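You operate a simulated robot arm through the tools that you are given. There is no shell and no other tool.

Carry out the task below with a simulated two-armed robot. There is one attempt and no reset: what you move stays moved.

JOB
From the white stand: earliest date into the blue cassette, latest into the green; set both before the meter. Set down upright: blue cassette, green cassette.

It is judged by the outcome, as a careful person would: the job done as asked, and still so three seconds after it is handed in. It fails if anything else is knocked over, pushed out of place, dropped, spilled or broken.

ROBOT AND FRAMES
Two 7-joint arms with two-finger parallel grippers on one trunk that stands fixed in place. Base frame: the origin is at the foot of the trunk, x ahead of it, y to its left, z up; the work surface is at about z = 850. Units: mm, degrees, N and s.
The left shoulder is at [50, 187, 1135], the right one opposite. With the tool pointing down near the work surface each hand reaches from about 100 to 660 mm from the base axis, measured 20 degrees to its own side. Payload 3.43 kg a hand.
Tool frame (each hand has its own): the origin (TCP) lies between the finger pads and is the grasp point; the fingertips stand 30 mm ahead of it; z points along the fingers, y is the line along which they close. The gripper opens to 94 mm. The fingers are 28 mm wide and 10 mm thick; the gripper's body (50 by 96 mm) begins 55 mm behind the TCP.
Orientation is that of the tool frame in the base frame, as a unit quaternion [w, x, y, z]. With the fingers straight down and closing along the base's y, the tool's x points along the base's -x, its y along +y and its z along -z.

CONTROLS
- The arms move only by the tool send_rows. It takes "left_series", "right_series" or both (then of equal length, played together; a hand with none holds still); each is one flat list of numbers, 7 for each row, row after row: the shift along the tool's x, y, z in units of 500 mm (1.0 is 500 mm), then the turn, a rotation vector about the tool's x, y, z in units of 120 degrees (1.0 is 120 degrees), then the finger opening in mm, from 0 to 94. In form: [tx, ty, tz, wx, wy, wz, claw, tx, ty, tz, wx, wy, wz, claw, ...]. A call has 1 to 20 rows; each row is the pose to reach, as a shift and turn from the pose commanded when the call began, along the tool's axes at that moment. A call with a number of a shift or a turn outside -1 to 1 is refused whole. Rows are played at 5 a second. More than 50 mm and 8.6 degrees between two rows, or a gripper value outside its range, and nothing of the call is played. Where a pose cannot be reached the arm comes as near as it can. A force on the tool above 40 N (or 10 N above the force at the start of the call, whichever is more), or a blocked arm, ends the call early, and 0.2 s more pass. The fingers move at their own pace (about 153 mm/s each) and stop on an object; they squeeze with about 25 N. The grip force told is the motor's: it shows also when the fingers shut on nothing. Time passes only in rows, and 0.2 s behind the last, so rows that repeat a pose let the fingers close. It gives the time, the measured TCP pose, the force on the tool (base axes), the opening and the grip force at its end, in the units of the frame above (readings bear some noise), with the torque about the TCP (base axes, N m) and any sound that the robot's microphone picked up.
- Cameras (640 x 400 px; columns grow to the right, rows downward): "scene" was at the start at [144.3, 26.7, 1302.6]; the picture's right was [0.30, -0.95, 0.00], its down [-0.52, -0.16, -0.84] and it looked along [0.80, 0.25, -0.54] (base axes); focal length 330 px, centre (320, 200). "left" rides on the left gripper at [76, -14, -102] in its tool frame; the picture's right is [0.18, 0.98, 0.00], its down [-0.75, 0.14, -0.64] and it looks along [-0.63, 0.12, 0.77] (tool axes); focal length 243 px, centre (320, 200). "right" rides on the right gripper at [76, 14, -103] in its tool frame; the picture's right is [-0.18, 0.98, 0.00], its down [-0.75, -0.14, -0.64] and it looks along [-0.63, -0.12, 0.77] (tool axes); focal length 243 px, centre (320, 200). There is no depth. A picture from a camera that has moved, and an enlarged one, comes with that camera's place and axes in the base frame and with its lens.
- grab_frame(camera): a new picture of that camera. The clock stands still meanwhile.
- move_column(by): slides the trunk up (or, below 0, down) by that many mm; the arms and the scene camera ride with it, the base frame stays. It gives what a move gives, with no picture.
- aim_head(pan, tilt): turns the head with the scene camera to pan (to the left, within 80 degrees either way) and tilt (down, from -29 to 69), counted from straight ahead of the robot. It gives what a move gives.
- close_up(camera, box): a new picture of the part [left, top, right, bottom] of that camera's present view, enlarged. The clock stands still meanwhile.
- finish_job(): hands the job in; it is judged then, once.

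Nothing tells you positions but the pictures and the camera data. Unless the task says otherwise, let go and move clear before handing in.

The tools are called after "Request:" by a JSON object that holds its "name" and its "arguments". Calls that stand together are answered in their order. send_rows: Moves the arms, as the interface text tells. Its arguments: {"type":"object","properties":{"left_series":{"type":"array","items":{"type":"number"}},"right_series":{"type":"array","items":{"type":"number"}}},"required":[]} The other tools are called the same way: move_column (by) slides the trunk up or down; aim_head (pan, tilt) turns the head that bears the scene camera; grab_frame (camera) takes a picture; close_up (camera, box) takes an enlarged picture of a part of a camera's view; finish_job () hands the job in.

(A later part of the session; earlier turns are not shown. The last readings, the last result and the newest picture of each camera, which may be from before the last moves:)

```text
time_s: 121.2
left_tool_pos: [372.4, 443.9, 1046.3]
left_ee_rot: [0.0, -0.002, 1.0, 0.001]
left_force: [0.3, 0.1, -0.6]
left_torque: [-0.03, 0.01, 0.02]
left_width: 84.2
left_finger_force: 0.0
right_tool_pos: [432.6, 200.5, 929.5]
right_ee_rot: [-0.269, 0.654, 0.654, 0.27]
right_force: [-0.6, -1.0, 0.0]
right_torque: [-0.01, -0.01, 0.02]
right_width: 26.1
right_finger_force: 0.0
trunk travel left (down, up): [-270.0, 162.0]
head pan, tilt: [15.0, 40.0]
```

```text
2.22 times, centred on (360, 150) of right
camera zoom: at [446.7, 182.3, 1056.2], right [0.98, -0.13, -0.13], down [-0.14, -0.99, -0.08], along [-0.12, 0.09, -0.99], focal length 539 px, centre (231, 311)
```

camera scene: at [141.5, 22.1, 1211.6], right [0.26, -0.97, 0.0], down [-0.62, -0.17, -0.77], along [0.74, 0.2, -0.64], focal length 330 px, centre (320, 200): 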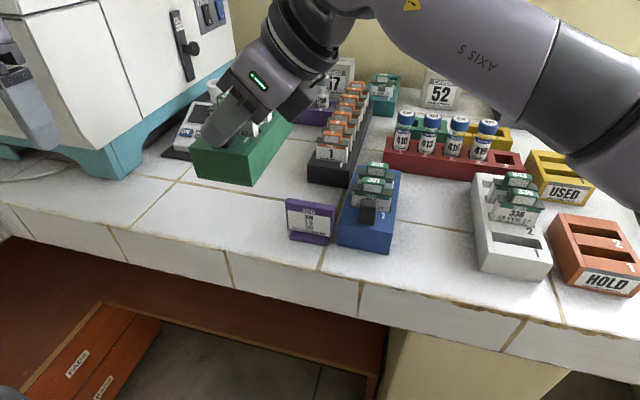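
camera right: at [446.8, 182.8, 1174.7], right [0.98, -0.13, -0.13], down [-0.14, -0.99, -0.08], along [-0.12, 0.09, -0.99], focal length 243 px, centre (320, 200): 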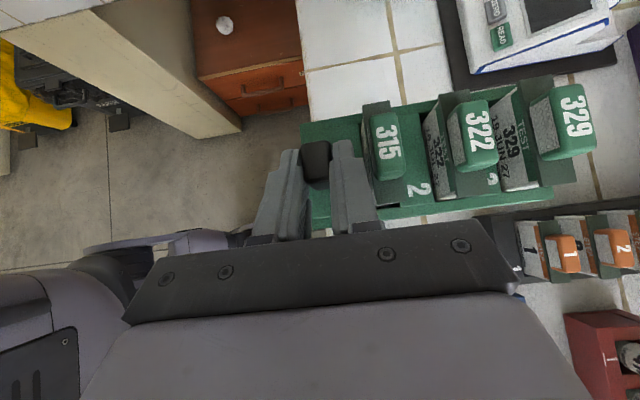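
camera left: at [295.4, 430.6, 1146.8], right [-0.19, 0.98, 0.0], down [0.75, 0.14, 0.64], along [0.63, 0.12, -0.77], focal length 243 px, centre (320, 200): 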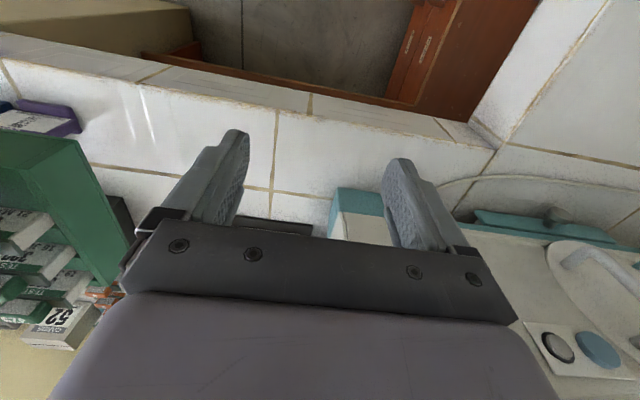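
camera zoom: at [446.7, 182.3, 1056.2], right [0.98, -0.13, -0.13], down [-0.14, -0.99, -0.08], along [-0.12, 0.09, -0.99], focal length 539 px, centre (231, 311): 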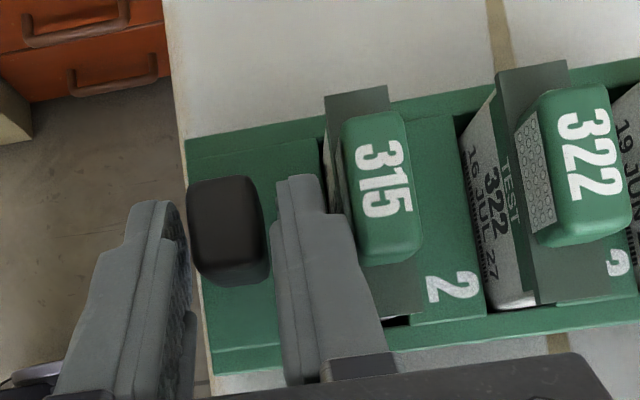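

Request:
{"name": "send_rows", "arguments": {"right_series": [0, 0, -0.02, 0, 0, 0, 26, 0, 0, -0.06, 0, 0, 0, 26, 0, 0, -0.1, 0, 0, 0, 26, 0, 0, -0.14, 0, 0, 0, 30, 0.056, 0, -0.196, 0, 0, 0, 34, 0.113, 0, -0.253, 0, 0, 0, 34, 0.0564, 0, -0.3096, 0, 0, 0, 34, 0, 0, -0.366, 0, 0, 0, 34, -0.0568, 0, -0.4228, 0, 0, 0, 34, -0.1134, 0, -0.479, 0, 0, 0, 34, -0.17, 0, -0.536, 0, 0, 0, 34, -0.2266, 0, -0.5926, 0, 0, 0, 34]}}

Request:
{"name": "grab_frame", "arguments": {"camera": "scene"}}

Request:
{"name": "grab_frame", "arguments": {"camera": "left"}}

```text
time_s: 123.8
left_tool_pos: [371.4, 443.3, 1045.8]
left_ee_rot: [0.0, 0.0, 1.0, 0.001]
left_force: [-0.1, -0.1, 1.2]
left_torque: [-0.03, 0.03, -0.02]
left_width: 83.8
left_finger_force: 0.0
right_tool_pos: [432.8, -88.5, 1059.0]
right_ee_rot: [-0.271, 0.652, 0.655, 0.27]
right_force: [0.3, 0.1, -0.1]
right_torque: [-0.03, 0.02, 0.01]
right_width: 33.8
right_finger_force: 0.1
trunk travel left (down, up): [-270.0, 162.0]
head pan, tilt: [15.0, 40.0]
```

```text
taken
camera scene: at [141.3, 21.8, 1211.7], right [0.26, -0.97, 0.0], down [-0.62, -0.17, -0.77], along [0.74, 0.2, -0.64], focal length 330 px, centre (320, 200)
```

scene: 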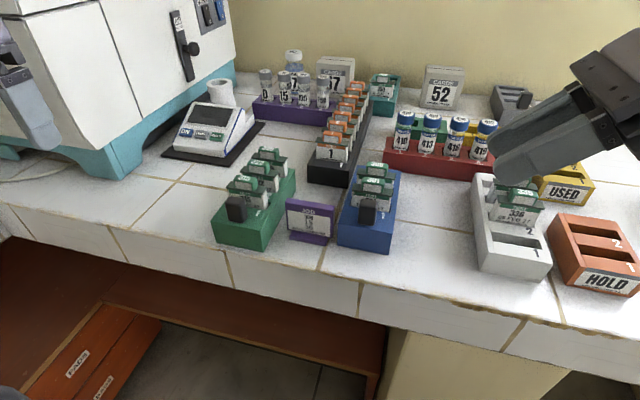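

```text
taken
camera left: at [295.2, 430.4, 1147.1], right [-0.19, 0.98, 0.0], down [0.75, 0.14, 0.64], along [0.63, 0.12, -0.77], focal length 243 px, centre (320, 200)
```

left: 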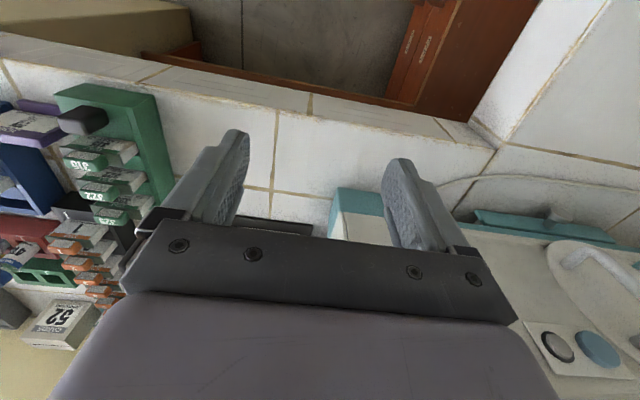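

Green is at the relay spot, clear of the sign. Now the left hand goes over it.

Request:
{"name": "send_rows", "arguments": {"left_series": [-0.04, -0.076, 0.01, 0, 0, 0, 86, -0.081, -0.151, 0.02, 0, 0, 0, 86, -0.121, -0.227, 0.03, 0, 0, 0, 86, -0.161, -0.303, 0.04, 0, 0, 0, 86, -0.202, -0.378, 0.05, 0, 0, 0, 86, -0.242, -0.452, 0.06, 0, 0, 0, 86, -0.242, -0.452, 0.06, 0, 0, 0, 86]}}

Request:
{"name": "grab_frame", "arguments": {"camera": "left"}}

Request:
{"name": "close_up", "arguments": {"camera": "left", "box": [230, 40, 430, 180]}}

Request:
{"name": "grab_frame", "arguments": {"camera": "scene"}}

```text
time_s: 125.3
left_tool_pos: [495.1, 217.4, 1013.8]
left_ee_rot: [0.001, -0.002, 1.0, 0.0]
left_force: [-0.2, 0.8, -0.3]
left_torque: [-0.01, -0.01, 0.0]
left_width: 86.0
left_finger_force: 0.0
right_tool_pos: [433.5, -87.9, 1057.8]
right_ee_rot: [-0.27, 0.653, 0.654, 0.27]
right_force: [1.0, 0.1, -1.0]
right_torque: [0.0, 0.0, -0.01]
right_width: 34.3
right_finger_force: 0.1
trunk travel left (down, up): [-270.0, 162.0]
head pan, tilt: [15.0, 40.0]
```

```text
taken
camera left: at [417.5, 204.3, 1116.2], right [-0.19, 0.98, 0.0], down [0.75, 0.14, 0.64], along [0.63, 0.12, -0.77], focal length 243 px, centre (320, 200)
```

left: 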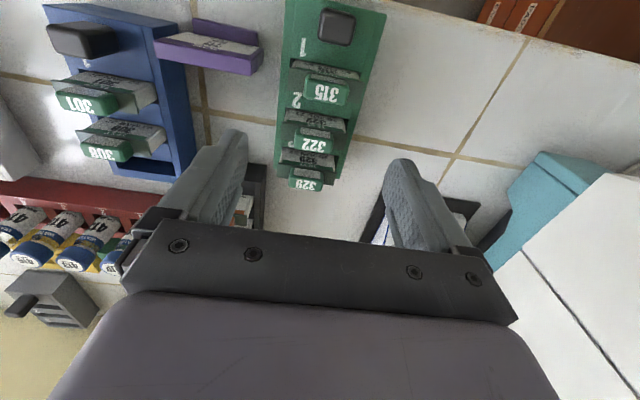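

```text
2.86 times, centred on (330, 110) of left
camera zoom: at [417.5, 204.3, 1116.2], right [-0.19, 0.98, 0.0], down [0.75, 0.14, 0.64], along [0.63, 0.12, -0.77], focal length 693 px, centre (291, 457)
```

zoom: 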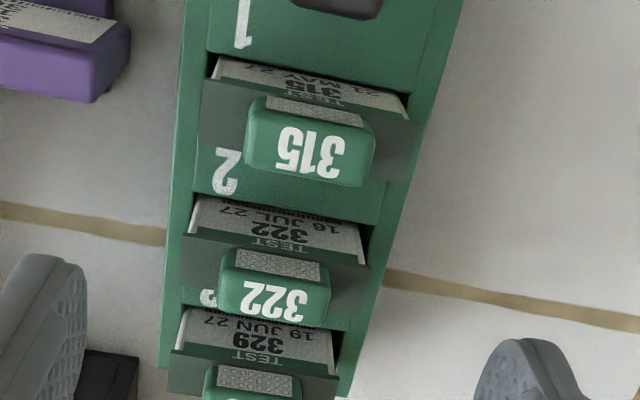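

```text
taken
camera scene: at [141.4, 21.9, 1211.7], right [0.26, -0.97, 0.0], down [-0.62, -0.17, -0.77], along [0.74, 0.2, -0.64], focal length 330 px, centre (320, 200)
```

scene: 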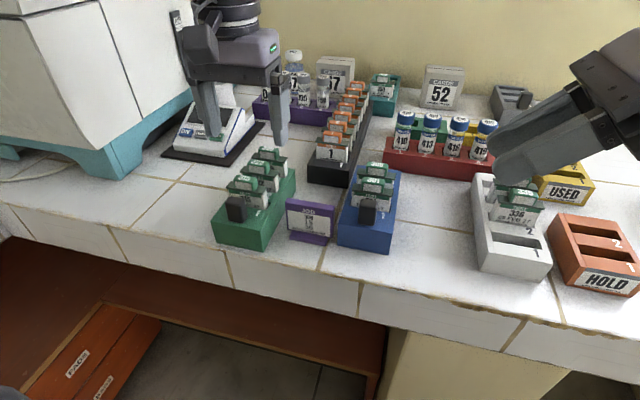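

Green is centred at about (492.5, 217.7), square to the hand. I'll shift to x≈499 for sign clearance and descend.

Request:
{"name": "send_rows", "arguments": {"left_series": [-0.008, 0, 0.05, 0, 0, 0, 84, -0.008, 0, 0.1, 0, 0, 0, 84, -0.008, 0, 0.15, 0, 0, 0, 84, -0.008, 0, 0.18, 0, 0, 0, 84, -0.008, 0, 0.18, 0, 0, 0, 84]}}

Request:
{"name": "grab_frame", "arguments": {"camera": "left"}}

Request:
{"name": "close_up", "arguments": {"camera": "scene", "box": [190, 80, 370, 260]}}

```text
time_s: 126.5
left_tool_pos: [498.4, 216.6, 925.3]
left_ee_rot: [0.0, -0.002, 1.0, 0.0]
left_force: [-0.7, 0.1, -1.5]
left_torque: [0.0, -0.02, 0.02]
left_width: 84.1
left_finger_force: 0.1
right_tool_pos: [433.6, -88.2, 1057.7]
right_ee_rot: [-0.27, 0.653, 0.654, 0.27]
right_force: [-0.1, -0.3, 0.8]
right_torque: [-0.02, 0.0, -0.05]
right_width: 34.1
right_finger_force: 0.1
trunk travel left (down, up): [-270.0, 162.0]
head pan, tilt: [15.0, 40.0]
```

```text
taken
camera left: at [420.5, 204.3, 1026.3], right [-0.19, 0.98, 0.0], down [0.75, 0.14, 0.64], along [0.63, 0.12, -0.77], focal length 243 px, centre (320, 200)
```

left: 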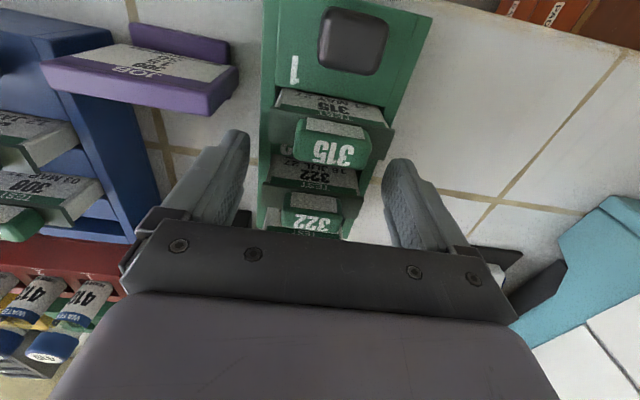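

```text
2.22 times, centred on (280, 170) of scene
camera zoom: at [141.3, 22.0, 1211.7], right [0.26, -0.97, 0.0], down [-0.62, -0.17, -0.77], along [0.74, 0.2, -0.64], focal length 733 px, centre (409, 267)
```

zoom: 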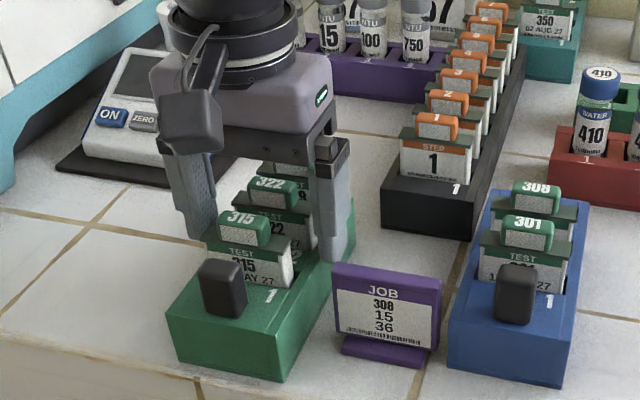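

Request:
{"name": "send_rows", "arguments": {"left_series": [0, 0.001, 0.02, 0, 0, 0, 84, 0, 0.001, 0.04, 0, 0, 0, 84, 0, 0.001, 0.056, 0, 0, 0, 84, 0, 0.001, 0.056, 0, 0, 0, 78, 0, 0.001, 0.056, 0, 0, 0, 70, 0, 0.001, 0.056, 0, 0, 0, 40, 0, 0.001, 0.056, 0, 0, 0, 40]}}

Request:
{"name": "send_rows", "arguments": {"left_series": [0, 0, -0.006, 0, 0, 0, 40, 0, 0, -0.016, 0, 0, 0, 40, 0, 0, -0.016, 0, 0, 0, 40]}}

Request:
{"name": "grab_frame", "arguments": {"camera": "left"}}

Request:
{"name": "close_up", "arguments": {"camera": "scene", "box": [190, 80, 370, 260]}}

```text
time_s: 128.2
left_tool_pos: [498.6, 218.6, 899.9]
left_ee_rot: [0.002, -0.001, 1.0, 0.0]
left_force: [2.3, -0.7, 14.5]
left_torque: [-0.25, 0.3, -0.07]
left_width: 74.4
left_finger_force: 24.6
right_tool_pos: [432.5, -88.4, 1058.8]
right_ee_rot: [-0.27, 0.652, 0.655, 0.27]
right_force: [0.3, 0.0, -0.6]
right_torque: [0.02, -0.01, 0.0]
right_width: 34.1
right_finger_force: 0.0
trunk travel left (down, up): [-270.0, 162.0]
head pan, tilt: [15.0, 40.0]
```

```text
time_s: 128.9
left_tool_pos: [497.4, 218.1, 905.1]
left_ee_rot: [-0.001, -0.001, 1.0, -0.001]
left_force: [-1.5, -0.3, -1.7]
left_torque: [0.02, -0.02, 0.02]
left_width: 74.1
left_finger_force: 24.4
right_tool_pos: [433.0, -87.7, 1058.6]
right_ee_rot: [-0.269, 0.653, 0.654, 0.27]
right_force: [-0.5, -0.7, 0.4]
right_torque: [0.05, 0.0, 0.02]
right_width: 34.1
right_finger_force: 0.1
trunk travel left (down, up): [-270.0, 162.0]
head pan, tilt: [15.0, 40.0]
```

```text
taken
camera left: at [420.9, 205.4, 1006.4], right [-0.19, 0.98, 0.0], down [0.75, 0.14, 0.64], along [0.63, 0.12, -0.77], focal length 243 px, centre (320, 200)
```

left: 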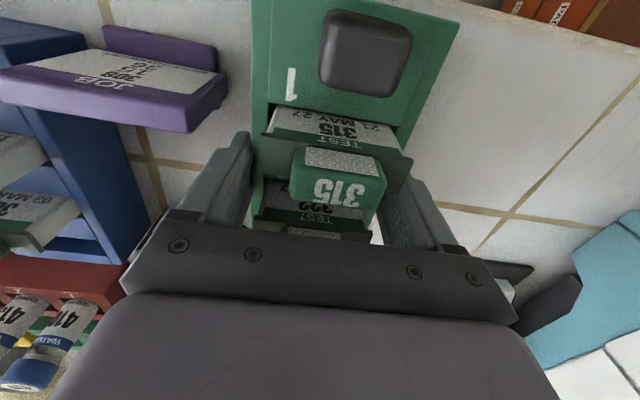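

```text
2.22 times, centred on (280, 170) of scene
camera zoom: at [141.5, 22.1, 1211.5], right [0.26, -0.97, 0.0], down [-0.62, -0.17, -0.77], along [0.74, 0.2, -0.64], focal length 733 px, centre (409, 267)
```

zoom: 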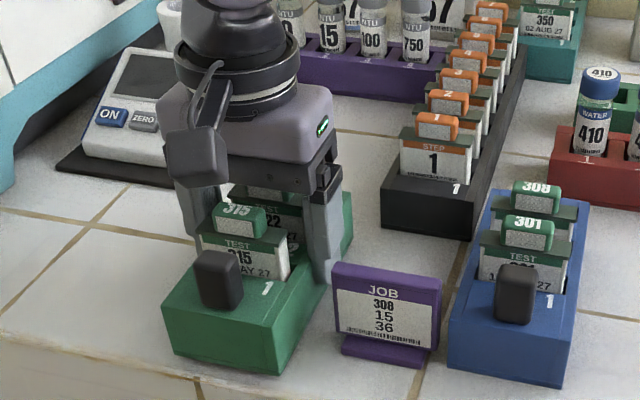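

Held and lifted off. I'll raise it 45 mm and carry it toward the meter, pausing short of the final y to check clearances to the machine.

Request:
{"name": "send_rows", "arguments": {"left_series": [0, 0, -0.03, 0, 0, 0, 40, 0, 0, -0.06, 0, 0, 0, 40, 0, 0, -0.085, 0, 0, 0, 40, 0, 0.04, -0.085, 0, 0, 0, 40, -0.003, 0.1, -0.085, 0, 0, 0, 40, -0.006, 0.16, -0.085, 0, 0, 0, 40, -0.009, 0.22, -0.085, 0, 0, 0, 40, -0.012, 0.28, -0.085, 0, 0, 0, 40, -0.015, 0.34, -0.085, 0, 0, 0, 40, -0.015, 0.36, -0.085, 0, 0, 0, 40, -0.015, 0.36, -0.085, 0, 0, 0, 40]}}

Request:
{"name": "aim_head", "arguments": {"pan": 40, "tilt": 35}}

Request:
{"name": "grab_frame", "arguments": {"camera": "scene"}}

Request:
{"name": "grab_frame", "arguments": {"camera": "left"}}

```text
time_s: 131.3
left_tool_pos: [506.0, 398.0, 948.3]
left_ee_rot: [0.0, -0.001, 1.0, 0.0]
left_force: [-0.5, -0.3, -1.8]
left_torque: [0.03, 0.02, -0.03]
left_width: 74.8
left_finger_force: 25.6
right_tool_pos: [432.3, -88.1, 1057.6]
right_ee_rot: [-0.269, 0.653, 0.655, 0.269]
right_force: [-0.2, 0.4, 0.1]
right_torque: [-0.01, -0.01, 0.02]
right_width: 34.0
right_finger_force: 0.0
trunk travel left (down, up): [-270.0, 162.0]
head pan, tilt: [15.0, 40.0]
```

```text
time_s: 132.2
left_tool_pos: [505.6, 399.5, 947.7]
left_ee_rot: [0.0, 0.0, 1.0, -0.001]
left_force: [-1.6, -0.5, -1.9]
left_torque: [0.0, -0.01, 0.02]
left_width: 74.5
left_finger_force: 24.8
right_tool_pos: [433.0, -87.2, 1058.9]
right_ee_rot: [-0.269, 0.653, 0.654, 0.27]
right_force: [-0.7, -0.9, 0.7]
right_torque: [-0.01, 0.03, 0.01]
right_width: 34.1
right_finger_force: 0.0
trunk travel left (down, up): [-270.0, 162.0]
head pan, tilt: [40.0, 35.0]
```

```text
taken
camera scene: at [126.9, 56.7, 1219.2], right [0.64, -0.77, 0.0], down [-0.44, -0.37, -0.82], along [0.63, 0.53, -0.57], focal length 330 px, centre (320, 200)
```

scene: 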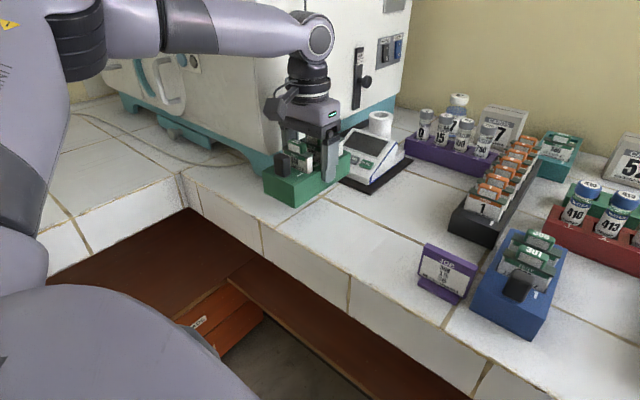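

```text
taken
camera left: at [428.0, 385.1, 1049.2], right [-0.19, 0.98, 0.0], down [0.75, 0.14, 0.64], along [0.63, 0.12, -0.77], focal length 243 px, centre (320, 200)
```

left: 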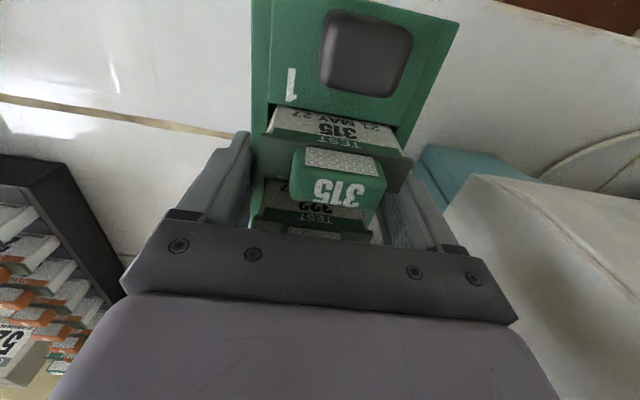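

Request:
{"name": "close_up", "arguments": {"camera": "left", "box": [380, 120, 580, 260]}}

Request:
{"name": "close_up", "arguments": {"camera": "scene", "box": [220, 60, 420, 220]}}

```text
2.86 times, centred on (480, 190) of left
camera zoom: at [428.0, 385.1, 1049.2], right [-0.19, 0.98, 0.0], down [0.75, 0.14, 0.64], along [0.63, 0.12, -0.77], focal length 693 px, centre (-137, 229)
```

zoom: 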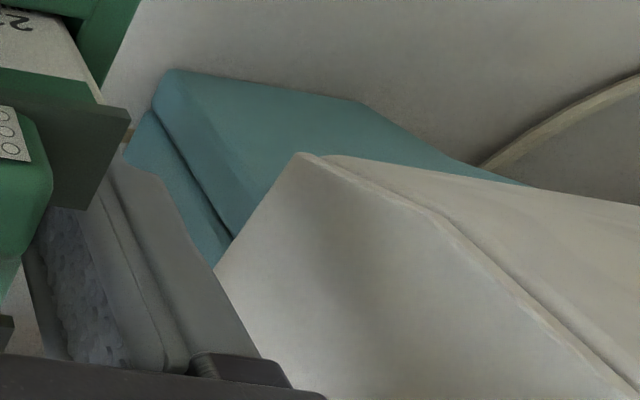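

```text
2.50 times, centred on (320, 140) of scene
camera zoom: at [126.9, 56.7, 1219.2], right [0.64, -0.77, 0.0], down [-0.44, -0.37, -0.82], along [0.63, 0.53, -0.57], focal length 825 px, centre (320, 350)
```

zoom: 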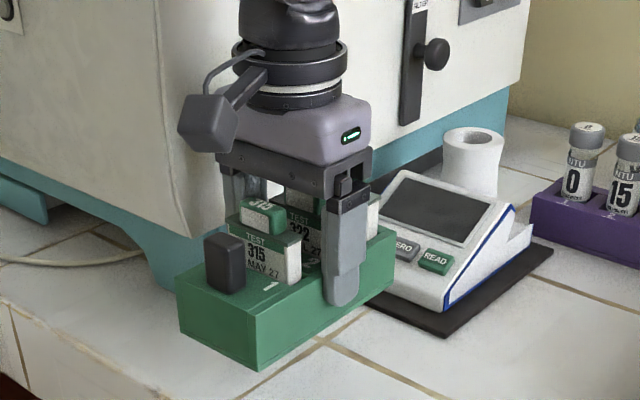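

Clearance looks good. I'll settle green at y≈432, leaving margin to the machine. Moving and lowering.

Request:
{"name": "send_rows", "arguments": {"left_series": [0, 0.03, 0, 0, 0, 0, 40, 0, 0.066, 0, 0, 0, 0, 40, 0, 0.066, 0.03, 0, 0, 0, 40, 0, 0.066, 0.06, 0, 0, 0, 40, 0, 0.066, 0.08, 0, 0, 0, 40, 0, 0.066, 0.088, 0, 0, 0, 40, 0, 0.066, 0.088, 0, 0, 0, 40]}}

Request:
{"name": "send_rows", "arguments": {"left_series": [0, 0, 0.003, 0, 0, 0, 40, 0, 0, 0.006, 0, 0, 0, 40, 0, 0, 0.009, 0, 0, 0, 40, 0, 0, 0.011, 0, 0, 0, 40]}}

Request:
{"name": "close_up", "arguments": {"camera": "scene", "box": [220, 60, 420, 220]}}

```text
time_s: 133.8
left_tool_pos: [505.1, 431.0, 903.2]
left_ee_rot: [0.0, -0.001, 1.0, 0.0]
left_force: [0.1, -0.5, -2.0]
left_torque: [0.02, 0.04, 0.0]
left_width: 74.3
left_finger_force: 25.1
right_tool_pos: [432.4, -87.8, 1058.1]
right_ee_rot: [-0.269, 0.654, 0.654, 0.27]
right_force: [0.1, 0.2, 0.4]
right_torque: [0.02, 0.0, 0.03]
right_width: 33.9
right_finger_force: 0.1
trunk travel left (down, up): [-270.0, 162.0]
head pan, tilt: [40.0, 35.0]
```

```text
time_s: 134.8
left_tool_pos: [506.0, 431.3, 899.5]
left_ee_rot: [0.001, 0.0, 1.0, 0.0]
left_force: [0.7, 0.3, 1.8]
left_torque: [-0.1, -0.05, 0.01]
left_width: 74.3
left_finger_force: 25.2
right_tool_pos: [432.9, -87.2, 1059.4]
right_ee_rot: [-0.27, 0.653, 0.653, 0.271]
right_force: [-0.1, 0.3, -0.4]
right_torque: [-0.05, -0.03, 0.0]
right_width: 34.0
right_finger_force: 0.0
trunk travel left (down, up): [-270.0, 162.0]
head pan, tilt: [40.0, 35.0]
```

```text
2.50 times, centred on (320, 140) of scene
camera zoom: at [126.6, 56.5, 1219.3], right [0.64, -0.77, 0.0], down [-0.44, -0.37, -0.82], along [0.63, 0.53, -0.57], focal length 825 px, centre (320, 350)
```

zoom: 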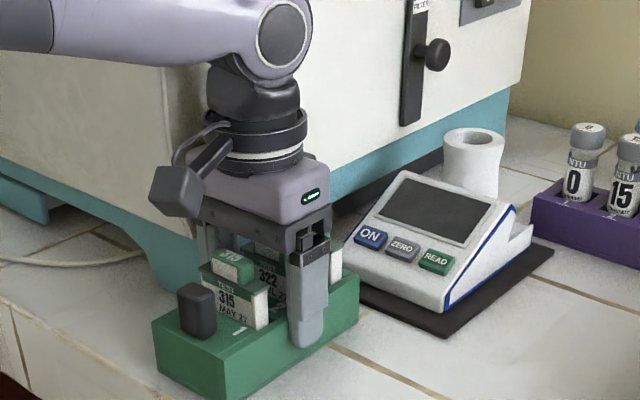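

Touchdown. Open just a few mm each side and lift straight up.

Request:
{"name": "send_rows", "arguments": {"left_series": [0, 0, 0, 0, 0, 0, 76, 0, 0, 0, 0, 0, 0, 79, 0, 0, 0, 0, 0, 0, 81, 0, 0, 0, 0, 0, 0, 81, 0, 0, -0.02, 0, 0, 0, 81, 0, 0, -0.06, 0, 0, 0, 81, 0, 0, -0.12, 0, 0, 0, 81, 0, 0, -0.18, 0, 0, 0, 81, 0, 0, -0.24, 0, 0, 0, 81, 0.02, -0.05, -0.28, 0, 0, 0, 84]}}

Request:
{"name": "grab_frame", "arguments": {"camera": "scene"}}

Request:
{"name": "close_up", "arguments": {"camera": "scene", "box": [220, 100, 420, 240]}}

```text
time_s: 137.0
left_tool_pos: [494.3, 406.9, 1039.5]
left_ee_rot: [0.0, -0.001, 1.0, -0.001]
left_force: [0.0, -0.1, 1.1]
left_torque: [0.02, 0.0, 0.0]
left_width: 83.9
left_finger_force: 0.1
right_tool_pos: [433.4, -88.2, 1059.1]
right_ee_rot: [-0.27, 0.653, 0.654, 0.27]
right_force: [-1.0, -0.2, 0.2]
right_torque: [0.01, -0.02, 0.03]
right_width: 33.8
right_finger_force: 0.1
trunk travel left (down, up): [-270.0, 162.0]
head pan, tilt: [40.0, 35.0]
```

```text
taken
camera scene: at [126.5, 56.4, 1219.2], right [0.64, -0.77, 0.0], down [-0.44, -0.37, -0.82], along [0.63, 0.53, -0.57], focal length 330 px, centre (320, 200)
```

scene: 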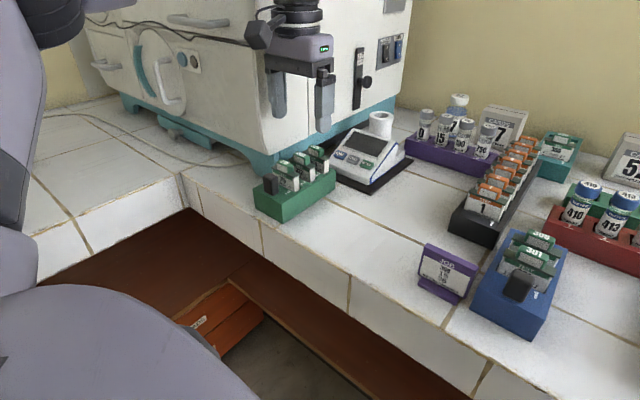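

```text
2.86 times, centred on (320, 170) of scene
camera zoom: at [126.5, 56.4, 1219.2], right [0.64, -0.77, 0.0], down [-0.44, -0.37, -0.82], along [0.63, 0.53, -0.57], focal length 942 px, centre (320, 286)
```

zoom: 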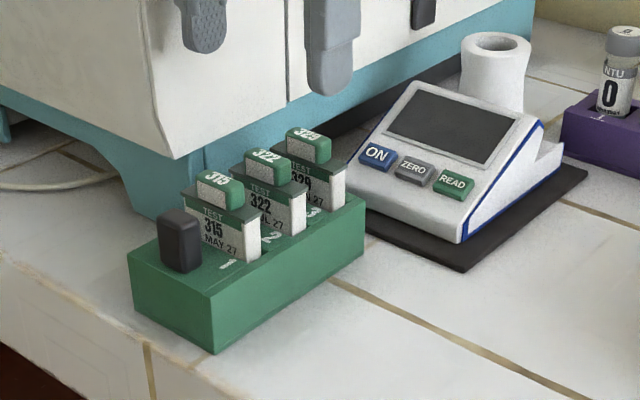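

Green stands upright before the meter with all three cards. Now blue: with the tilted right hand I'll grip its handle and move it to green's old spot so slot 3 becomes reachable.

Request:
{"name": "aim_head", "arguments": {"pan": 15, "tilt": 40}}

Request:
{"name": "send_rows", "arguments": {"right_series": [0.0275, 0.04, 0.0545, 0, 0, 0, 30, 0.055, 0.08, 0.109, 0, 0, 0, 28, 0.055, 0.08, 0.109, 0, 0, 0, 28]}}

Request:
{"name": "grab_frame", "arguments": {"camera": "right"}}

Request:
{"name": "close_up", "arguments": {"camera": "right", "box": [290, 80, 410, 200]}}

Request:
{"name": "close_up", "arguments": {"camera": "scene", "box": [320, 150, 430, 270]}}

```text
time_s: 137.9
left_tool_pos: [495.2, 408.1, 1039.9]
left_ee_rot: [0.0, -0.001, 1.0, 0.0]
left_force: [0.1, -0.1, 0.5]
left_torque: [-0.01, -0.02, -0.01]
left_width: 84.2
left_finger_force: 0.1
right_tool_pos: [433.8, -88.2, 1057.8]
right_ee_rot: [-0.269, 0.653, 0.654, 0.27]
right_force: [-1.5, -0.3, 0.1]
right_torque: [-0.01, 0.0, 0.01]
right_width: 33.8
right_finger_force: 0.1
trunk travel left (down, up): [-270.0, 162.0]
head pan, tilt: [15.0, 40.0]
```

```text
time_s: 138.7
left_tool_pos: [495.4, 407.1, 1039.2]
left_ee_rot: [0.0, -0.001, 1.0, 0.0]
left_force: [0.4, 0.7, -0.5]
left_torque: [-0.02, -0.01, 0.01]
left_width: 84.0
left_finger_force: 0.1
right_tool_pos: [473.6, -30.3, 1040.8]
right_ee_rot: [-0.27, 0.652, 0.655, 0.27]
right_force: [-0.2, 0.4, -0.7]
right_torque: [0.01, 0.01, 0.01]
right_width: 27.8
right_finger_force: 0.0
trunk travel left (down, up): [-270.0, 162.0]
head pan, tilt: [15.0, 40.0]
```

```text
taken
camera right: at [487.2, -49.2, 1167.4], right [0.98, -0.13, -0.13], down [-0.14, -0.99, -0.08], along [-0.12, 0.09, -0.99], focal length 243 px, centre (320, 200)
```

right: 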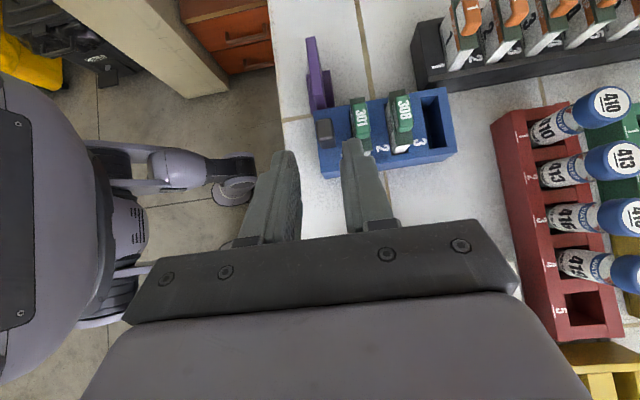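

```text
3.33 times, centred on (350, 140) of right
camera zoom: at [487.2, -49.2, 1167.4], right [0.98, -0.13, -0.13], down [-0.14, -0.99, -0.08], along [-0.12, 0.09, -0.99], focal length 809 px, centre (220, 400)
```

zoom: 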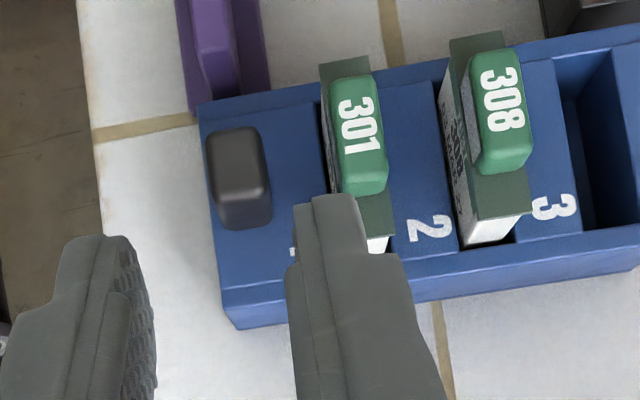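

```text
3.33 times, centred on (375, 210) of scene
camera zoom: at [141.3, 22.0, 1211.7], right [0.26, -0.97, 0.0], down [-0.62, -0.17, -0.77], along [0.74, 0.2, -0.64], focal length 1100 px, centre (137, 167)
```

zoom: 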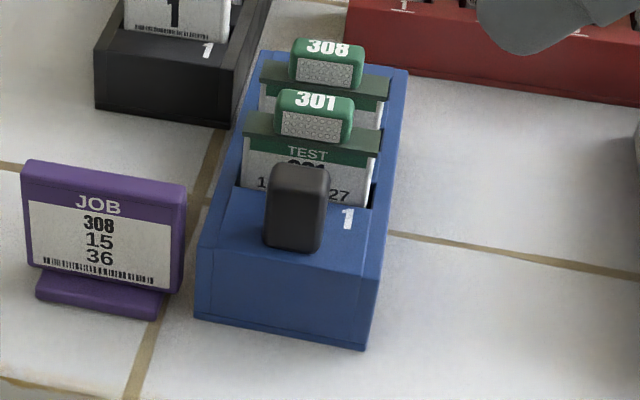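

The blue handle is at about (473.7, 44.7). Same relative grasp as with green: approach, stop 30 mm short, check.

Request:
{"name": "send_rows", "arguments": {"right_series": [-0.035, -0.0014, 0.061, 0, 0, 0, 26, -0.0697, -0.0028, 0.1217, 0, 0, 0, 26, -0.0697, -0.0028, 0.152, 0, 0, 0, 26, -0.0697, -0.0028, 0.182, 0, 0, 0, 26, -0.0697, -0.0028, 0.182, 0, 0, 0, 26]}}

Request:
{"name": "close_up", "arguments": {"camera": "right", "box": [250, 60, 400, 240]}}

```text
time_s: 139.9
left_tool_pos: [496.4, 406.6, 1039.2]
left_ee_rot: [0.0, -0.001, 1.0, 0.0]
left_force: [-0.2, -0.1, 0.7]
left_torque: [0.0, 0.01, 0.0]
left_width: 83.9
left_finger_force: 0.0
right_tool_pos: [473.2, 9.7, 950.0]
right_ee_rot: [-0.27, 0.653, 0.654, 0.27]
right_force: [-0.3, 1.2, -0.4]
right_torque: [-0.01, -0.01, -0.01]
right_width: 25.9
right_finger_force: 0.0
trunk travel left (down, up): [-270.0, 162.0]
head pan, tilt: [15.0, 40.0]
```

```text
2.22 times, centred on (325, 150) of right
camera zoom: at [486.1, -9.1, 1078.4], right [0.98, -0.13, -0.13], down [-0.14, -0.99, -0.08], along [-0.12, 0.09, -0.99], focal length 539 px, centre (309, 311)
```

zoom: 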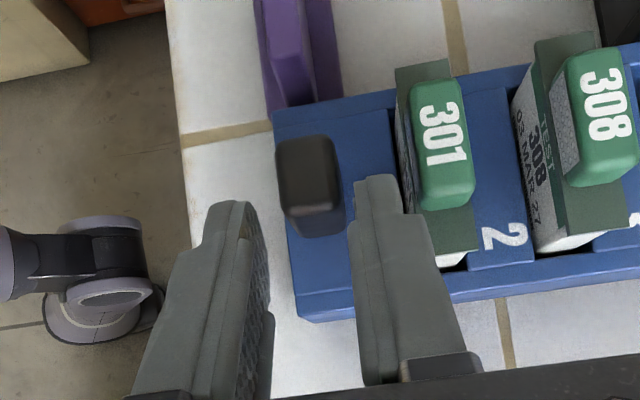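

Request:
{"name": "send_rows", "arguments": {"right_series": [0, 0.001, 0.015, 0, 0, 0, 26, 0, 0.001, 0.03, 0, 0, 0, 26, 0, 0.001, 0.045, 0, 0, 0, 26, 0, 0.001, 0.058, 0, 0, 0, 26, 0, 0.001, 0.058, 0, 0, 0, 26]}}

Request:
{"name": "close_up", "arguments": {"camera": "right", "box": [250, 60, 400, 240]}}

Request:
{"name": "close_up", "arguments": {"camera": "scene", "box": [320, 150, 450, 270]}}

```text
time_s: 141.1
left_tool_pos: [495.6, 406.3, 1039.6]
left_ee_rot: [0.0, -0.001, 1.0, 0.0]
left_force: [0.6, 0.0, -0.1]
left_torque: [0.0, 0.0, 0.0]
left_width: 84.4
left_finger_force: 0.0
right_tool_pos: [472.0, 30.4, 931.3]
right_ee_rot: [-0.269, 0.654, 0.654, 0.269]
right_force: [-0.5, 0.9, -0.3]
right_torque: [0.0, -0.04, -0.01]
right_width: 25.6
right_finger_force: 0.0
trunk travel left (down, up): [-270.0, 162.0]
head pan, tilt: [15.0, 40.0]
```

```text
2.22 times, centred on (325, 150) of right
camera zoom: at [486.4, 11.2, 1057.7], right [0.98, -0.13, -0.13], down [-0.14, -0.99, -0.08], along [-0.12, 0.09, -0.99], focal length 539 px, centre (309, 311)
```

zoom: 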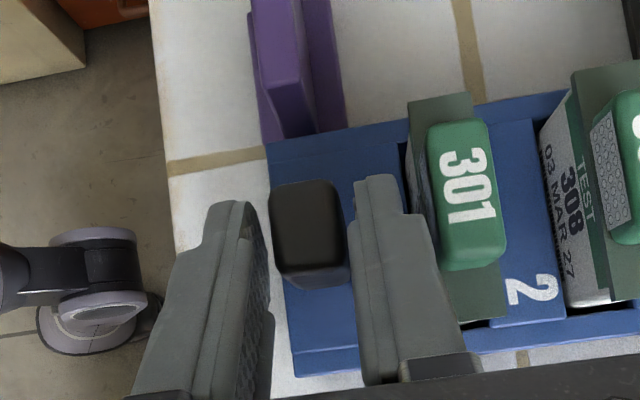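

```text
3.33 times, centred on (385, 210) of scene
camera zoom: at [141.3, 22.0, 1211.7], right [0.26, -0.97, 0.0], down [-0.62, -0.17, -0.77], along [0.74, 0.2, -0.64], focal length 1100 px, centre (103, 167)
```

zoom: 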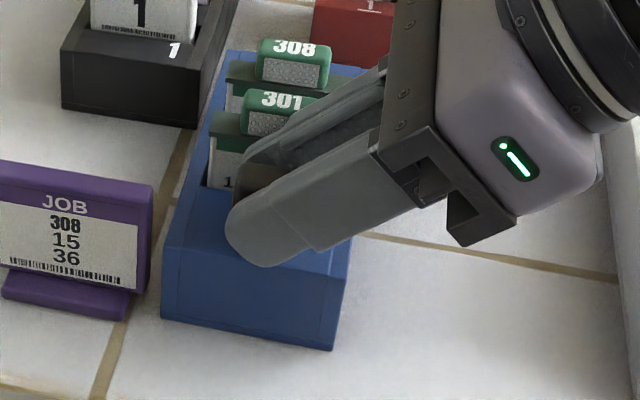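

Well placed. Close and lift 25 mm.

Request:
{"name": "send_rows", "arguments": {"right_series": [0, 0, 0, 0, 0, 0, 20, 0, 0, 0, 0, 0, 0, 12, 0, 0, 0, 0, 0, 0, 2, 0, 0, 0, 0, 0, 0, 0, 0.004, 0, -0.004, 0, 0, 0, 0, 0.015, 0, -0.015, 0, 0, 0, 0, 0.035, 0, -0.035, 0, 0, 0, 0, 0.035, 0, -0.035, 0, 0, 0, 0]}}

Request:
{"name": "close_up", "arguments": {"camera": "scene", "box": [300, 130, 480, 270]}}

```text
time_s: 142.9
left_tool_pos: [495.1, 407.8, 1038.2]
left_ee_rot: [0.0, -0.001, 1.0, 0.0]
left_force: [-0.1, 0.0, -0.3]
left_torque: [0.0, -0.01, 0.0]
left_width: 84.3
left_finger_force: 0.1
right_tool_pos: [471.3, 30.1, 955.1]
right_ee_rot: [-0.269, 0.654, 0.654, 0.269]
right_force: [-0.4, 0.1, -1.2]
right_torque: [-0.02, 0.11, 0.02]
right_width: 17.6
right_finger_force: 25.5
trunk travel left (down, up): [-270.0, 162.0]
head pan, tilt: [15.0, 40.0]
```

```text
2.86 times, centred on (390, 200) of scene
camera zoom: at [141.5, 22.0, 1211.6], right [0.26, -0.97, 0.0], down [-0.62, -0.17, -0.77], along [0.74, 0.2, -0.64], focal length 942 px, centre (120, 200)
```

zoom: 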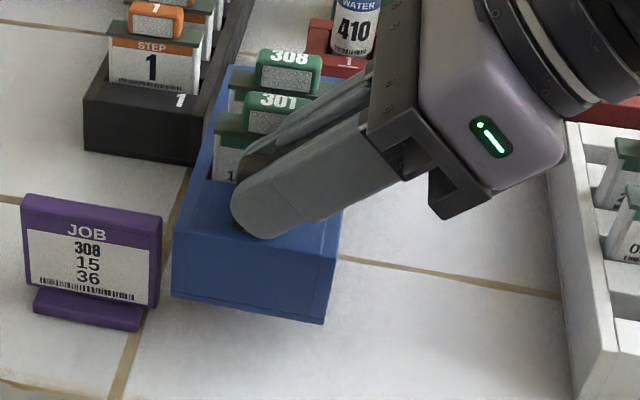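

Moving blue to green's old spot.

Request:
{"name": "send_rows", "arguments": {"right_series": [-0.03, -0.004, -0.03, 0, 0, 0, 0, -0.065, -0.008, -0.065, 0, 0, 0, 0, -0.1, -0.012, -0.1, 0, 0, 0, 0, -0.1343, -0.016, -0.1343, 0, 0, 0, 0, -0.1343, -0.016, -0.1343, 0, 0, 0, 0, -0.15, -0.016, -0.1186, 0, 0, 0, 0, -0.16, -0.016, -0.1086, 0, 0, 0, 0, -0.162, -0.016, -0.1066, 0, 0, 0, 0]}}

Request:
{"name": "close_up", "arguments": {"camera": "scene", "box": [370, 130, 560, 280]}}

```text
time_s: 144.7
left_tool_pos: [495.1, 407.3, 1039.0]
left_ee_rot: [-0.001, -0.001, 1.0, 0.001]
left_force: [0.0, -0.1, -0.5]
left_torque: [0.02, 0.06, -0.02]
left_width: 83.6
left_finger_force: 0.0
right_tool_pos: [462.8, -65.2, 936.2]
right_ee_rot: [-0.271, 0.652, 0.654, 0.27]
right_force: [0.1, 0.3, -1.6]
right_torque: [-0.03, 0.07, -0.02]
right_width: 17.4
right_finger_force: 24.6
trunk travel left (down, up): [-270.0, 162.0]
head pan, tilt: [15.0, 40.0]
```

```text
2.67 times, centred on (465, 205) of scene
camera zoom: at [141.5, 22.0, 1211.6], right [0.26, -0.97, 0.0], down [-0.62, -0.17, -0.77], along [0.74, 0.2, -0.64], focal length 880 px, centre (-67, 187)
```

zoom: 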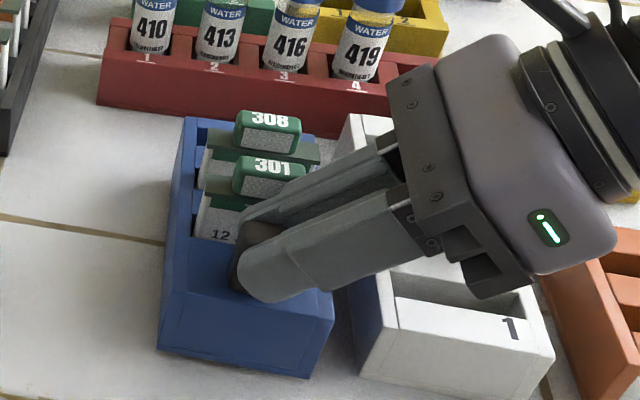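

Request:
{"name": "send_rows", "arguments": {"right_series": [-0.003, 0, 0.003, 0, 0, 0, 0, -0.006, 0, 0.006, 0, 0, 0, 0, -0.008, 0, 0.008, 0, 0, 0, 0, -0.01, 0, 0.01, 0, 0, 0, 0]}}

```text
time_s: 145.7
left_tool_pos: [494.4, 406.7, 1040.4]
left_ee_rot: [0.0, 0.0, 1.0, 0.0]
left_force: [0.7, 0.0, -0.2]
left_torque: [0.03, 0.0, 0.02]
left_width: 83.8
left_finger_force: 0.1
right_tool_pos: [465.6, -64.3, 931.1]
right_ee_rot: [-0.269, 0.653, 0.654, 0.272]
right_force: [0.6, -2.8, 10.3]
right_torque: [-0.59, 0.28, 0.04]
right_width: 17.8
right_finger_force: 25.0
trunk travel left (down, up): [-270.0, 162.0]
head pan, tilt: [15.0, 40.0]
```

Touchdown. Ease off, open, retreat along the axis and up.

Request:
{"name": "send_rows", "arguments": {"right_series": [0.001, 0, -0.001, 0, 0, 0, 0, 0.001, 0, -0.001, 0, 0, 0, 20, 0.001, 0, -0.001, 0, 0, 0, 24, 0.001, 0, -0.001, 0, 0, 0, 26, 0.001, 0, -0.001, 0, 0, 0, 26, 0.001, 0, -0.021, 0, 0, 0, 26, 0.001, 0, -0.061, 0, 0, 0, 26, 0.001, 0, -0.101, 0, 0, 0, 26, 0.001, 0, -0.141, 0, 0, 0, 28, 0.05, 0, -0.19, 0, 0, 0, 30, 0.1, 0, -0.24, 0, 0, 0, 32]}}

Request:
{"name": "grab_frame", "arguments": {"camera": "scene"}}

Request:
{"name": "grab_frame", "arguments": {"camera": "right"}}

```text
time_s: 148.1
left_tool_pos: [496.0, 406.9, 1038.8]
left_ee_rot: [0.0, -0.001, 1.0, 0.0]
left_force: [-0.5, -0.6, -0.4]
left_torque: [-0.01, -0.01, 0.0]
left_width: 83.8
left_finger_force: 0.0
right_tool_pos: [462.8, -114.9, 1050.7]
right_ee_rot: [-0.27, 0.653, 0.654, 0.27]
right_force: [-0.1, 0.3, -0.4]
right_torque: [0.06, 0.03, 0.03]
right_width: 32.1
right_finger_force: 0.0
trunk travel left (down, up): [-270.0, 162.0]
head pan, tilt: [15.0, 40.0]
```

```text
taken
camera scene: at [141.2, 22.2, 1211.6], right [0.26, -0.97, 0.0], down [-0.62, -0.17, -0.77], along [0.74, 0.2, -0.64], focal length 330 px, centre (320, 200)
```

scene: 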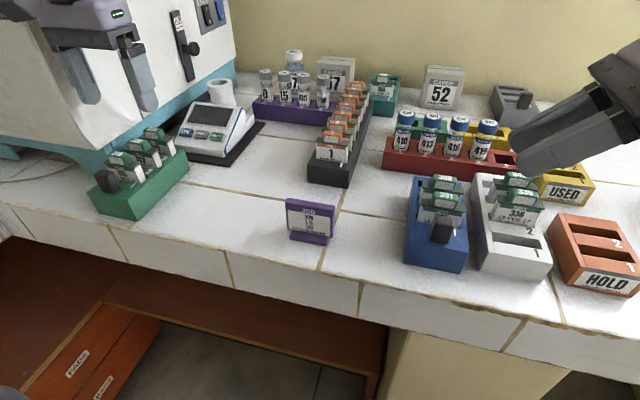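

```text
taken
camera right: at [477.0, -133.8, 1177.2], right [0.98, -0.13, -0.13], down [-0.14, -0.99, -0.08], along [-0.12, 0.09, -0.99], focal length 243 px, centre (320, 200)
```

right: 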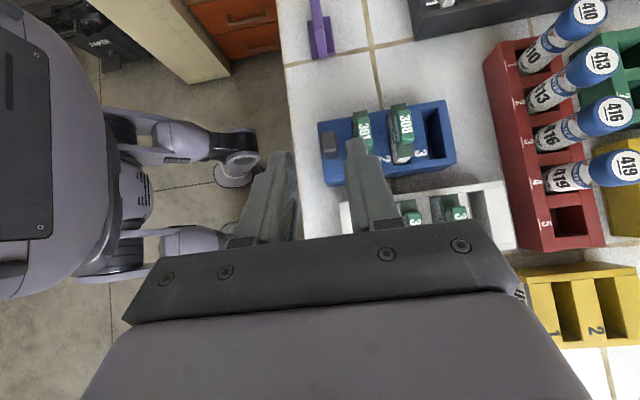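

Blue sits at the new spot. I'll straighten the right hand to vertical and go above card 336.

Request:
{"name": "send_rows", "arguments": {"right_series": [0, 0, 0, 0, -0.0625, 0, 32, 0, 0, 0, 0, -0.125, 0, 32, 0, 0, 0, 0, -0.1875, 0, 32, 0, 0, 0, 0, -0.25, 0, 32, 0, 0, 0, 0, -0.3125, 0, 32, 0, 0, 0, 0, -0.375, 0, 32]}}

```text
time_s: 149.5
left_tool_pos: [494.5, 406.6, 1039.5]
left_ee_rot: [0.0, -0.001, 1.0, -0.001]
left_force: [-0.7, -0.5, -0.6]
left_torque: [-0.05, 0.0, -0.03]
left_width: 84.0
left_finger_force: 0.1
right_tool_pos: [464.1, -114.6, 1049.6]
right_ee_rot: [0.003, 0.706, 0.708, -0.001]
right_force: [-0.4, 0.1, -0.5]
right_torque: [0.01, 0.0, 0.01]
right_width: 31.8
right_finger_force: 0.0
trunk travel left (down, up): [-270.0, 162.0]
head pan, tilt: [15.0, 40.0]
```

Request:
{"name": "send_rows", "arguments": {"right_series": [-0.0334, 0.0702, -0.005, 0, 0, 0, 32, -0.0668, 0.1404, -0.01, 0, 0, 0, 32, -0.0668, 0.1404, -0.01, 0, 0, 0, 32]}}

Request:
{"name": "grab_frame", "arguments": {"camera": "right"}}

Request:
{"name": "close_up", "arguments": {"camera": "right", "box": [240, 30, 420, 150]}}

```text
time_s: 150.3
left_tool_pos: [495.3, 406.2, 1039.7]
left_ee_rot: [0.0, 0.0, 1.0, 0.001]
left_force: [0.8, 0.1, -0.2]
left_torque: [0.01, 0.03, 0.0]
left_width: 84.1
left_finger_force: 0.0
right_tool_pos: [535.4, -148.5, 1053.5]
right_ee_rot: [0.001, 0.706, 0.708, -0.001]
right_force: [-0.4, 0.3, -0.6]
right_torque: [0.0, -0.05, 0.01]
right_width: 31.8
right_finger_force: 0.0
trunk travel left (down, up): [-270.0, 162.0]
head pan, tilt: [15.0, 40.0]
```

```text
taken
camera right: at [548.7, -72.7, 1157.1], right [0.98, -0.18, 0.0], down [-0.14, -0.75, 0.64], along [-0.12, -0.63, -0.77], focal length 243 px, centre (320, 200)
```

right: 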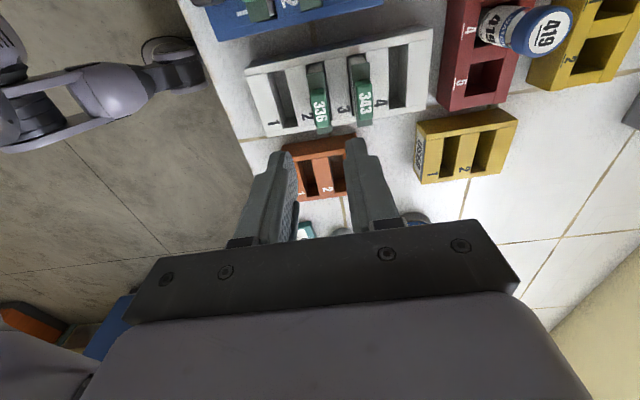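

```text
3.33 times, centred on (330, 90) of right
camera zoom: at [548.7, -72.7, 1157.1], right [0.98, -0.18, 0.0], down [-0.14, -0.75, 0.64], along [-0.12, -0.63, -0.77], focal length 809 px, centre (287, 567)
```

zoom: 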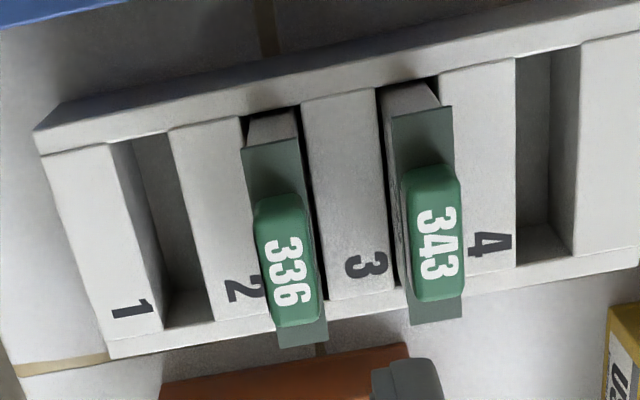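

Aligned over 336. Descending with a 28 mm opening, pausing just above.

Request:
{"name": "send_rows", "arguments": {"right_series": [0.001, -0.001, 0.06, 0, 0, 0, 28, 0.001, -0.001, 0.12, 0, 0, 0, 28, 0.001, -0.001, 0.165, 0, 0, 0, 28, 0.001, -0.001, 0.193, 0, 0, 0, 28, 0.001, -0.001, 0.193, 0, 0, 0, 28]}}

Request:
{"name": "close_up", "arguments": {"camera": "right", "box": [230, 60, 430, 240]}}

Request:
{"name": "close_up", "arguments": {"camera": "scene", "box": [460, 120, 600, 280]}}

```text
time_s: 151.5
left_tool_pos: [495.0, 405.6, 1038.7]
left_ee_rot: [0.0, -0.001, 1.0, 0.0]
left_force: [-0.2, 0.1, 0.1]
left_torque: [-0.01, -0.01, -0.04]
left_width: 84.2
left_finger_force: 0.0
right_tool_pos: [533.9, -148.7, 957.7]
right_ee_rot: [0.002, 0.707, 0.707, 0.0]
right_force: [0.2, 0.0, 1.0]
right_torque: [0.0, 0.03, -0.02]
right_width: 27.8
right_finger_force: 0.1
trunk travel left (down, up): [-270.0, 162.0]
head pan, tilt: [15.0, 40.0]
```

```text
2.22 times, centred on (330, 150) of right
camera zoom: at [548.6, -71.8, 1060.8], right [0.98, -0.18, 0.0], down [-0.14, -0.75, 0.64], along [-0.12, -0.63, -0.77], focal length 539 px, centre (298, 311)
```

zoom: 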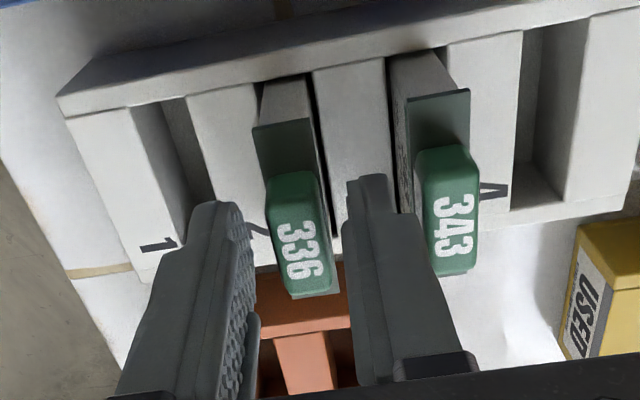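

```text
2.50 times, centred on (530, 200) of scene
camera zoom: at [141.3, 22.0, 1211.7], right [0.26, -0.97, 0.0], down [-0.62, -0.17, -0.77], along [0.74, 0.2, -0.64], focal length 825 px, centre (-205, 200)
```

zoom: 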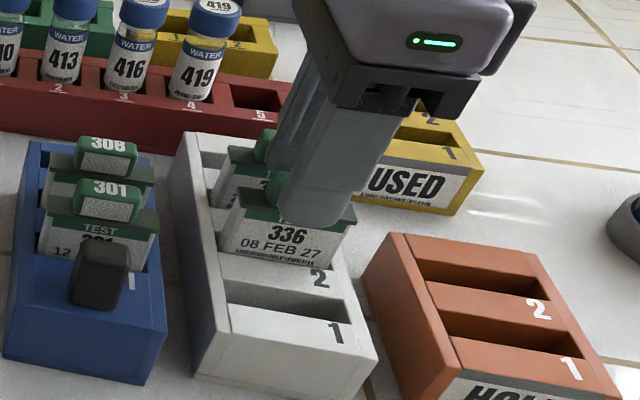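

Request:
{"name": "send_rows", "arguments": {"right_series": [0, 0, 0.02, 0, 0, 0, 28, 0, 0, 0.04, 0, 0, 0, 28, 0, 0, 0.04, 0, 0, 0, 20, 0, 0, 0.04, 0, 0, 0, 10, 0, 0, 0.04, 0, 0, 0, 0, 0, 0, 0.04, 0, 0, 0, 0]}}

Request:
{"name": "send_rows", "arguments": {"right_series": [0, 0, -0.015, 0, 0, 0, 0, 0, 0, -0.035, 0, 0, 0, 0, 0, 0, -0.06, 0, 0, 0, 0, 0, 0, -0.09, 0, 0, 0, 0, 0, 0, -0.12, 0, 0, 0, 0, 0, 0, -0.16, 0, 0, 0, 0, 0, 0, -0.2, 0, 0, 0, 0, 0, 0, -0.23, 0, 0, 0, 0, 0, 0, -0.23, 0, 0, 0, 0]}}

Request:
{"name": "grab_frame", "arguments": {"camera": "right"}}

Request:
{"name": "close_up", "arguments": {"camera": "scene", "box": [440, 100, 600, 280]}}

```text
time_s: 152.9
left_tool_pos: [494.2, 406.1, 1039.8]
left_ee_rot: [-0.001, -0.001, 1.0, 0.0]
left_force: [-1.0, -0.3, 0.3]
left_torque: [0.03, 0.01, -0.01]
left_width: 83.9
left_finger_force: 0.1
right_tool_pos: [534.0, -147.2, 937.6]
right_ee_rot: [0.001, 0.707, 0.707, -0.001]
right_force: [0.0, -0.2, -1.2]
right_torque: [0.04, 0.02, 0.02]
right_width: 17.5
right_finger_force: 25.3
trunk travel left (down, up): [-270.0, 162.0]
head pan, tilt: [15.0, 40.0]
```

```text
time_s: 154.9
left_tool_pos: [495.7, 407.8, 1039.5]
left_ee_rot: [0.0, -0.001, 1.0, 0.0]
left_force: [0.0, 0.1, -1.1]
left_torque: [0.0, 0.01, -0.04]
left_width: 84.0
left_finger_force: 0.0
right_tool_pos: [534.8, -147.1, 1053.9]
right_ee_rot: [0.001, 0.707, 0.707, -0.001]
right_force: [0.1, -0.3, -0.1]
right_torque: [-0.02, -0.02, 0.03]
right_width: 17.5
right_finger_force: 25.4
trunk travel left (down, up): [-270.0, 162.0]
head pan, tilt: [15.0, 40.0]
```

```text
taken
camera right: at [548.0, -71.0, 1156.8], right [0.98, -0.18, 0.0], down [-0.14, -0.75, 0.64], along [-0.12, -0.63, -0.77], focal length 243 px, centre (320, 200)
```

right: 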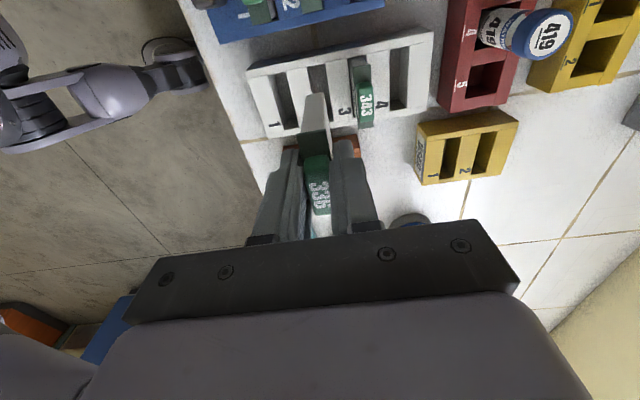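

```text
2.22 times, centred on (520, 190) of scene
camera zoom: at [141.3, 22.0, 1211.7], right [0.26, -0.97, 0.0], down [-0.62, -0.17, -0.77], along [0.74, 0.2, -0.64], focal length 733 px, centre (-124, 222)
```

zoom: 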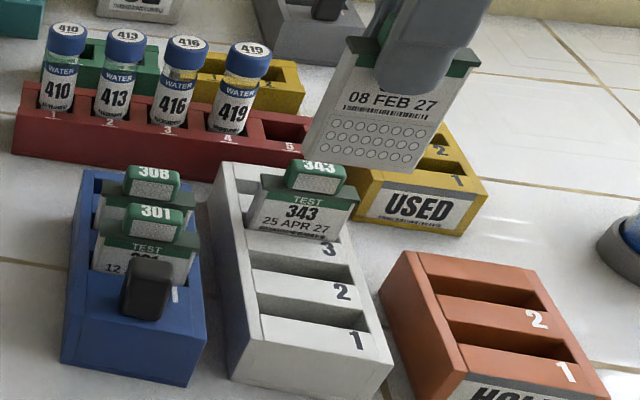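

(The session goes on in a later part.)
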